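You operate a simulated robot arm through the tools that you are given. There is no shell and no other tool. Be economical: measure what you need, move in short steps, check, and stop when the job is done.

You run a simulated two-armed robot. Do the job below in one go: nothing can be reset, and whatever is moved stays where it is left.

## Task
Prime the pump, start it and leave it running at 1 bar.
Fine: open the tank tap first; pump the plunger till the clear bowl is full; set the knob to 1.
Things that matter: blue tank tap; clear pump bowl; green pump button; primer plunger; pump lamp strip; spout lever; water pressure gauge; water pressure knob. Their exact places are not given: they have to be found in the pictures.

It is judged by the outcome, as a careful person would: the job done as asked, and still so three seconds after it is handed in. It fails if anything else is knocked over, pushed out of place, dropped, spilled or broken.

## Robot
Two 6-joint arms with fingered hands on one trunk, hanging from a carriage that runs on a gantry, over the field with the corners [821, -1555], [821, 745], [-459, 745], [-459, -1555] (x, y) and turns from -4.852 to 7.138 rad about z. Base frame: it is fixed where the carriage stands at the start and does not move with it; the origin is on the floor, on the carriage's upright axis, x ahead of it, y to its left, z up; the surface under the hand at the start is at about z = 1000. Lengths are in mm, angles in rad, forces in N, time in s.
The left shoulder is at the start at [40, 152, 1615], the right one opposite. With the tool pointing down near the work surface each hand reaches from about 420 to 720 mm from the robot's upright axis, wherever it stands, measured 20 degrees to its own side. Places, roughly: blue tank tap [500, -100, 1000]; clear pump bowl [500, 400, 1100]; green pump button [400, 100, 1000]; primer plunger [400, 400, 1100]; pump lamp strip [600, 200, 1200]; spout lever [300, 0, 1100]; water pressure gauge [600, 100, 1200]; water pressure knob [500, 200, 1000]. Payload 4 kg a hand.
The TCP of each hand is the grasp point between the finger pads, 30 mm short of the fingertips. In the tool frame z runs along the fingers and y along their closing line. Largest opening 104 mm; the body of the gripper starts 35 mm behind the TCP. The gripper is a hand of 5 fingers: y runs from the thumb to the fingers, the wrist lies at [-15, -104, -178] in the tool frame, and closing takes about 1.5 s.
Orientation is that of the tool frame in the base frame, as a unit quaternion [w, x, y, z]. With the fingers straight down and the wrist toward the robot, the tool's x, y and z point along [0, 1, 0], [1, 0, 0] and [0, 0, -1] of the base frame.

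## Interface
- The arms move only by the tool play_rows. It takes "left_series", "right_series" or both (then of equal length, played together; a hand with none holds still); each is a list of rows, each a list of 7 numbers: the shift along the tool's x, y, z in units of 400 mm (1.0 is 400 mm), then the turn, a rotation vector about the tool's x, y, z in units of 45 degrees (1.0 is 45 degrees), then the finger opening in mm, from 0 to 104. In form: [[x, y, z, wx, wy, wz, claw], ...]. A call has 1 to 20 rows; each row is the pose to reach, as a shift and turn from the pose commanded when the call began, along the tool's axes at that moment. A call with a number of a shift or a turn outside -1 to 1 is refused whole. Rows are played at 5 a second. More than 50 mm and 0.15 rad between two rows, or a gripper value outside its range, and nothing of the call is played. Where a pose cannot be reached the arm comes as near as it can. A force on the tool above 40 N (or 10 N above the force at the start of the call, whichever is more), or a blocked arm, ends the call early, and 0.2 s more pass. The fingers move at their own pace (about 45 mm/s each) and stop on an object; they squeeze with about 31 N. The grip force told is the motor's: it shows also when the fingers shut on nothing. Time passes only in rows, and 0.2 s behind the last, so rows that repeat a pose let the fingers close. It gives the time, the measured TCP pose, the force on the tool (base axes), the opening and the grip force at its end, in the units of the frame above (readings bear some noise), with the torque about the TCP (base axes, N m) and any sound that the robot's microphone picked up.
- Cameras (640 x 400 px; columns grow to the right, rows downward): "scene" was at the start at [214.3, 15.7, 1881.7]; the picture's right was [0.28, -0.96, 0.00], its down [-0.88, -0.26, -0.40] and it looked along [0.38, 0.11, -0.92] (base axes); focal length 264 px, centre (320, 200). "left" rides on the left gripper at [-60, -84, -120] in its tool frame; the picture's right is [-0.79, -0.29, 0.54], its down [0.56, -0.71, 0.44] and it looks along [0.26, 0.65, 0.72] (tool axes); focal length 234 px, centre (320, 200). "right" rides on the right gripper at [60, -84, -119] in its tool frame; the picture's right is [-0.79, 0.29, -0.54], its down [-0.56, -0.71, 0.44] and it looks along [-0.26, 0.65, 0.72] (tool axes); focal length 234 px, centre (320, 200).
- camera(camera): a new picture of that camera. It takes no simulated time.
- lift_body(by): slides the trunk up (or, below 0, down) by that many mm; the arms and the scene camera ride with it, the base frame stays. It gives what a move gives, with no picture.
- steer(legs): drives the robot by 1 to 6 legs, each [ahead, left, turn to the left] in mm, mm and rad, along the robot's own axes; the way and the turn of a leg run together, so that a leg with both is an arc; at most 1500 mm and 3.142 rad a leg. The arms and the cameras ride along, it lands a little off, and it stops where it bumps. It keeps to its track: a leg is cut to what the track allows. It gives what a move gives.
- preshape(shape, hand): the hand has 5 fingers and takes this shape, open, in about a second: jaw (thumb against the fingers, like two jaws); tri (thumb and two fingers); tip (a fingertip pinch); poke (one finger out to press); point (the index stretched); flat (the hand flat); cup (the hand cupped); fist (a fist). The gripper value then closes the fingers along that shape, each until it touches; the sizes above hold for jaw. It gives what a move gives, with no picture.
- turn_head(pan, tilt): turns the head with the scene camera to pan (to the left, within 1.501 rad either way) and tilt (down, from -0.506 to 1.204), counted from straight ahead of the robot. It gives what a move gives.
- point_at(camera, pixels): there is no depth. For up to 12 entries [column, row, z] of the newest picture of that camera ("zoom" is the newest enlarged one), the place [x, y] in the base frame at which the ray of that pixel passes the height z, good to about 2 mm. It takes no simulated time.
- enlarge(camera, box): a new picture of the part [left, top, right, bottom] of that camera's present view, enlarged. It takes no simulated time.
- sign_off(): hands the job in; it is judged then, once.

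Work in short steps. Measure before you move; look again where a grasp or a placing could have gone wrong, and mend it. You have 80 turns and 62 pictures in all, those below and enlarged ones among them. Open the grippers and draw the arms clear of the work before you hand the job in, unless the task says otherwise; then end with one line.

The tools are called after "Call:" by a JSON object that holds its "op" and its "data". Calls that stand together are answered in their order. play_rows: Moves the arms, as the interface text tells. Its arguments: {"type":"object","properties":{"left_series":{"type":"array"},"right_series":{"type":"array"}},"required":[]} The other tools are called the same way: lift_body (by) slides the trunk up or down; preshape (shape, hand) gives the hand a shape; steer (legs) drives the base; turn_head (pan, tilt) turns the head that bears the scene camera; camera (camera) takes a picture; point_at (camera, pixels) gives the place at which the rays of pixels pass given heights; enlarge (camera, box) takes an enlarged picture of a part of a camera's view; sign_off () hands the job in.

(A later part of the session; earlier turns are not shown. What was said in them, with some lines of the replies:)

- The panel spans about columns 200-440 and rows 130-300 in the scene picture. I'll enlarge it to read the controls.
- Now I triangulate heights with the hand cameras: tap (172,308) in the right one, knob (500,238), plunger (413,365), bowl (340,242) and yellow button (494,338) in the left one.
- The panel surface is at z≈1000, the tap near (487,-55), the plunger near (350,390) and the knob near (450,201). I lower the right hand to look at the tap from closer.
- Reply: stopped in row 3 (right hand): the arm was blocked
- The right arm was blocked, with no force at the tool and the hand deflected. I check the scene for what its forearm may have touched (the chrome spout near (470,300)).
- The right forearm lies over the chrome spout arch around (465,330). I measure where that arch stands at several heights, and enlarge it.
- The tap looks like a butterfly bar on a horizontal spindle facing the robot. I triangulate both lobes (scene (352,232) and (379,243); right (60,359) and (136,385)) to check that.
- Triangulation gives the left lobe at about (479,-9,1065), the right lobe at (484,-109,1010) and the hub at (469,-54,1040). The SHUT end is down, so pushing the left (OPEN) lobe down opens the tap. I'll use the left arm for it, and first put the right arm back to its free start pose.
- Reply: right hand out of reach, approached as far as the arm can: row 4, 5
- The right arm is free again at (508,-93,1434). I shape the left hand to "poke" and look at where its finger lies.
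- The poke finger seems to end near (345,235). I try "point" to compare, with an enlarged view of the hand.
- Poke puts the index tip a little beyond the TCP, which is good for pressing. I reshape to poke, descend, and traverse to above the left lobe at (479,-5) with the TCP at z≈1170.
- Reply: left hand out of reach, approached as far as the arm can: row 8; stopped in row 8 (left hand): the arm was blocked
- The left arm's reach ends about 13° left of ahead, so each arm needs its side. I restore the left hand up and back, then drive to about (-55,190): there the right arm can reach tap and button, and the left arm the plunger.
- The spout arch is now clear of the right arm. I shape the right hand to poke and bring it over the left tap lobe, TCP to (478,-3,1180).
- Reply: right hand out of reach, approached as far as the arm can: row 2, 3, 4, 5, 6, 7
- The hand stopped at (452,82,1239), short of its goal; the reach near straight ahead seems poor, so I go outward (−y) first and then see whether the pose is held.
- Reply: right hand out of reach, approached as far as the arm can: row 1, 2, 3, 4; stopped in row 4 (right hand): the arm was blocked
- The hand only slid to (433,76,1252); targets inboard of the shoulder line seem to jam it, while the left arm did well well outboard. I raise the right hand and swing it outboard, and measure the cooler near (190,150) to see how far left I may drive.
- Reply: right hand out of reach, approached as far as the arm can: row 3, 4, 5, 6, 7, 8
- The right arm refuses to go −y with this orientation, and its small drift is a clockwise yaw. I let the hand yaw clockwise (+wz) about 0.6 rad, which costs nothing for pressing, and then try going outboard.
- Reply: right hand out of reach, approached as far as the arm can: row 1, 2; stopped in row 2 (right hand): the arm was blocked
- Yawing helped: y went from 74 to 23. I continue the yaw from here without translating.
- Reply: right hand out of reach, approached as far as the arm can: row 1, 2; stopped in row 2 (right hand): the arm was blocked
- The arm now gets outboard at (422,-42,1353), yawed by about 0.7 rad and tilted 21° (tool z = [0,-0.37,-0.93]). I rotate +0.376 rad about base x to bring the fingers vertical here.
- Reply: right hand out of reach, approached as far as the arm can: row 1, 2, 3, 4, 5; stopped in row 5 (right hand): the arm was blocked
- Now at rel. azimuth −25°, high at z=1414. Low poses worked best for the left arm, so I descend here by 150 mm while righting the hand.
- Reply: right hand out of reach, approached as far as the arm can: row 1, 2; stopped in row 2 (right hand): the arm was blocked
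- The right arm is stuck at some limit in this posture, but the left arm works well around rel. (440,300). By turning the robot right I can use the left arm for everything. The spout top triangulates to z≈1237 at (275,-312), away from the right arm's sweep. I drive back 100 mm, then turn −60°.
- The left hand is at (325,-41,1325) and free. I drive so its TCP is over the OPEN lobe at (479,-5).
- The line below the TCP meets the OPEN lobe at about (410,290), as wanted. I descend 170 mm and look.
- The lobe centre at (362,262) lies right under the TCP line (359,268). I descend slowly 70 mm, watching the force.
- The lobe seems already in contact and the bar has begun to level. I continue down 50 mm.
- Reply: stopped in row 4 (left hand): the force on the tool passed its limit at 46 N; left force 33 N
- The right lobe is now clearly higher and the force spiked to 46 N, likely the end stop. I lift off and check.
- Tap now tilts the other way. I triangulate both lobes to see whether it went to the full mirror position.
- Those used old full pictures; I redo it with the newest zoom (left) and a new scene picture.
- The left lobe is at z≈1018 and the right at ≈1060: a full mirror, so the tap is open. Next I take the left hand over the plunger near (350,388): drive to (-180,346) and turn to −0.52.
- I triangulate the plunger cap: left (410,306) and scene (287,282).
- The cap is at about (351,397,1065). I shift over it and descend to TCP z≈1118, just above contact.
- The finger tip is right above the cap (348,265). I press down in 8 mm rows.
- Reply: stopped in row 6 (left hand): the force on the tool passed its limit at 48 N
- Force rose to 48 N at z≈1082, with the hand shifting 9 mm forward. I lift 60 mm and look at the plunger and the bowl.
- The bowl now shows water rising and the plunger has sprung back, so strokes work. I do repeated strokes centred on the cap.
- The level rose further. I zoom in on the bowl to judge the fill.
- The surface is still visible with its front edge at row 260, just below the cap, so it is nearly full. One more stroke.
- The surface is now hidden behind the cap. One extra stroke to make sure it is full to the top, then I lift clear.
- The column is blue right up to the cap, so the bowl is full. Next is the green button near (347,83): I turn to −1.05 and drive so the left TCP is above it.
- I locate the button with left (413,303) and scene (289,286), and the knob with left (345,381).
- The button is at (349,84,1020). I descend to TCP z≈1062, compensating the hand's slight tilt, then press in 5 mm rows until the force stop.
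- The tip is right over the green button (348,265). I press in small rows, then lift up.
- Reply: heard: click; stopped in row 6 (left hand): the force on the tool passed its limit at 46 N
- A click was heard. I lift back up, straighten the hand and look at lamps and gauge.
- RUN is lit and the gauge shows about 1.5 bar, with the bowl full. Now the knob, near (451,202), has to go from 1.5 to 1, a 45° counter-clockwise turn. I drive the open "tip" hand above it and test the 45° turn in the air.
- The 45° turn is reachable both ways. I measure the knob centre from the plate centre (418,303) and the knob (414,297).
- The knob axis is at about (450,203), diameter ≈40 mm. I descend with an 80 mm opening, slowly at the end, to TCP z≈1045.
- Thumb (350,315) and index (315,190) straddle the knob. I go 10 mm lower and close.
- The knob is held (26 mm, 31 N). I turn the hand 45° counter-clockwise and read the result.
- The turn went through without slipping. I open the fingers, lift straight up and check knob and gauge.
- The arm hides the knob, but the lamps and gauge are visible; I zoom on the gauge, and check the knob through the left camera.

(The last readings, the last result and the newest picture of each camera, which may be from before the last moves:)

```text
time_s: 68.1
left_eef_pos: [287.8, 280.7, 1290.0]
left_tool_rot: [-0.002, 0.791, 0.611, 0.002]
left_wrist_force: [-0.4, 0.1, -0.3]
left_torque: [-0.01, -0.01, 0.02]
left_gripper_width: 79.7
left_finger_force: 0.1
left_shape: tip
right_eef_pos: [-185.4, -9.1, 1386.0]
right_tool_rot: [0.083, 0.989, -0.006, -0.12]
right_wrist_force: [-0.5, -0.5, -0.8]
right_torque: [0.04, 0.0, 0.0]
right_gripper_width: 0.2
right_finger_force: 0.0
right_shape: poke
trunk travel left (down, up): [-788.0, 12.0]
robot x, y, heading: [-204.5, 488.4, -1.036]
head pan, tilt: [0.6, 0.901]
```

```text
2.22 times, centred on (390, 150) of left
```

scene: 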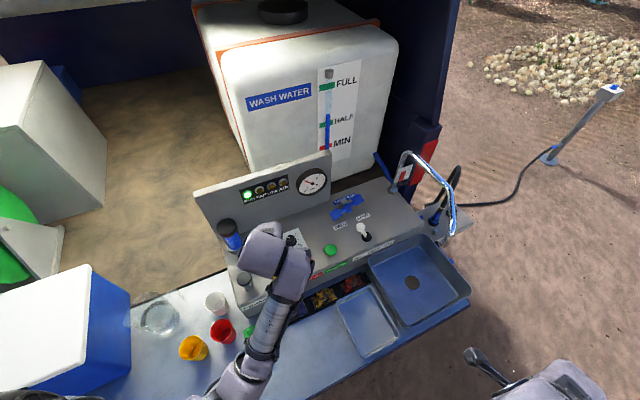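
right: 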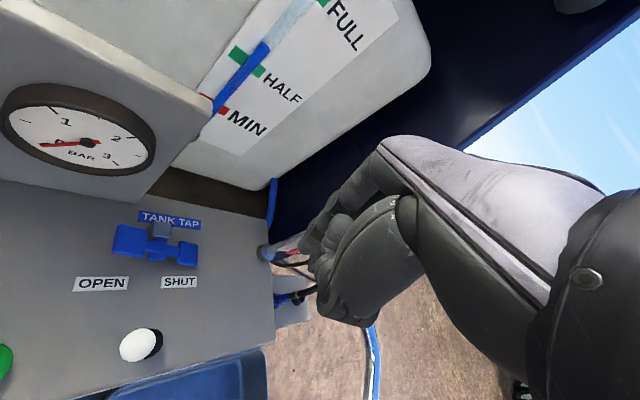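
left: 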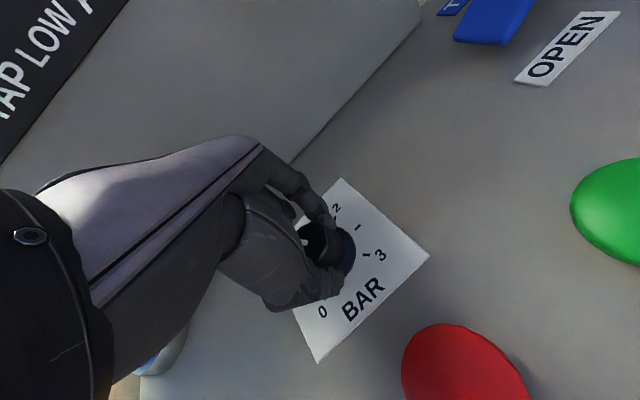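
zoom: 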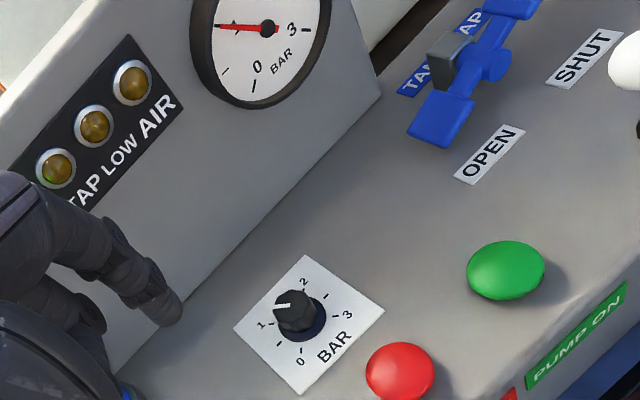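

The gauge reads 1 bar, RUN is lit with no warning lamps, the knob points at 1 and the tap is open. Both arms are clear of the work; I open the right hand as well, and then hand in.

Call:
{"op": "preshape", "data": {"hand": "right", "shape": "jaw"}}

Call:
{"op": "sign_off", "data": {}}

```text
time_s: 69.0
left_eef_pos: [287.0, 280.8, 1289.6]
left_tool_rot: [-0.002, 0.792, 0.611, 0.002]
left_wrist_force: [-0.1, 0.0, -0.6]
left_torque: [-0.02, 0.01, -0.03]
left_gripper_width: 79.8
left_finger_force: 0.0
left_shape: tip
right_eef_pos: [-185.9, -8.2, 1386.7]
right_tool_rot: [0.082, 0.989, -0.005, -0.121]
right_wrist_force: [-0.2, 0.4, -0.2]
right_torque: [0.03, -0.02, 0.03]
right_gripper_width: 103.7
right_finger_force: 0.1
right_shape: jaw
trunk travel left (down, up): [-788.0, 12.0]
robot x, y, heading: [-200.4, 486.9, -1.044]
head pan, tilt: [0.6, 0.901]
```

```text
The job is handed in.
```

The job is done and handed in: the tank tap is open, the pump bowl is full, and the pump is running at 1 bar with RUN lit, no warning lamps and both arms clear.
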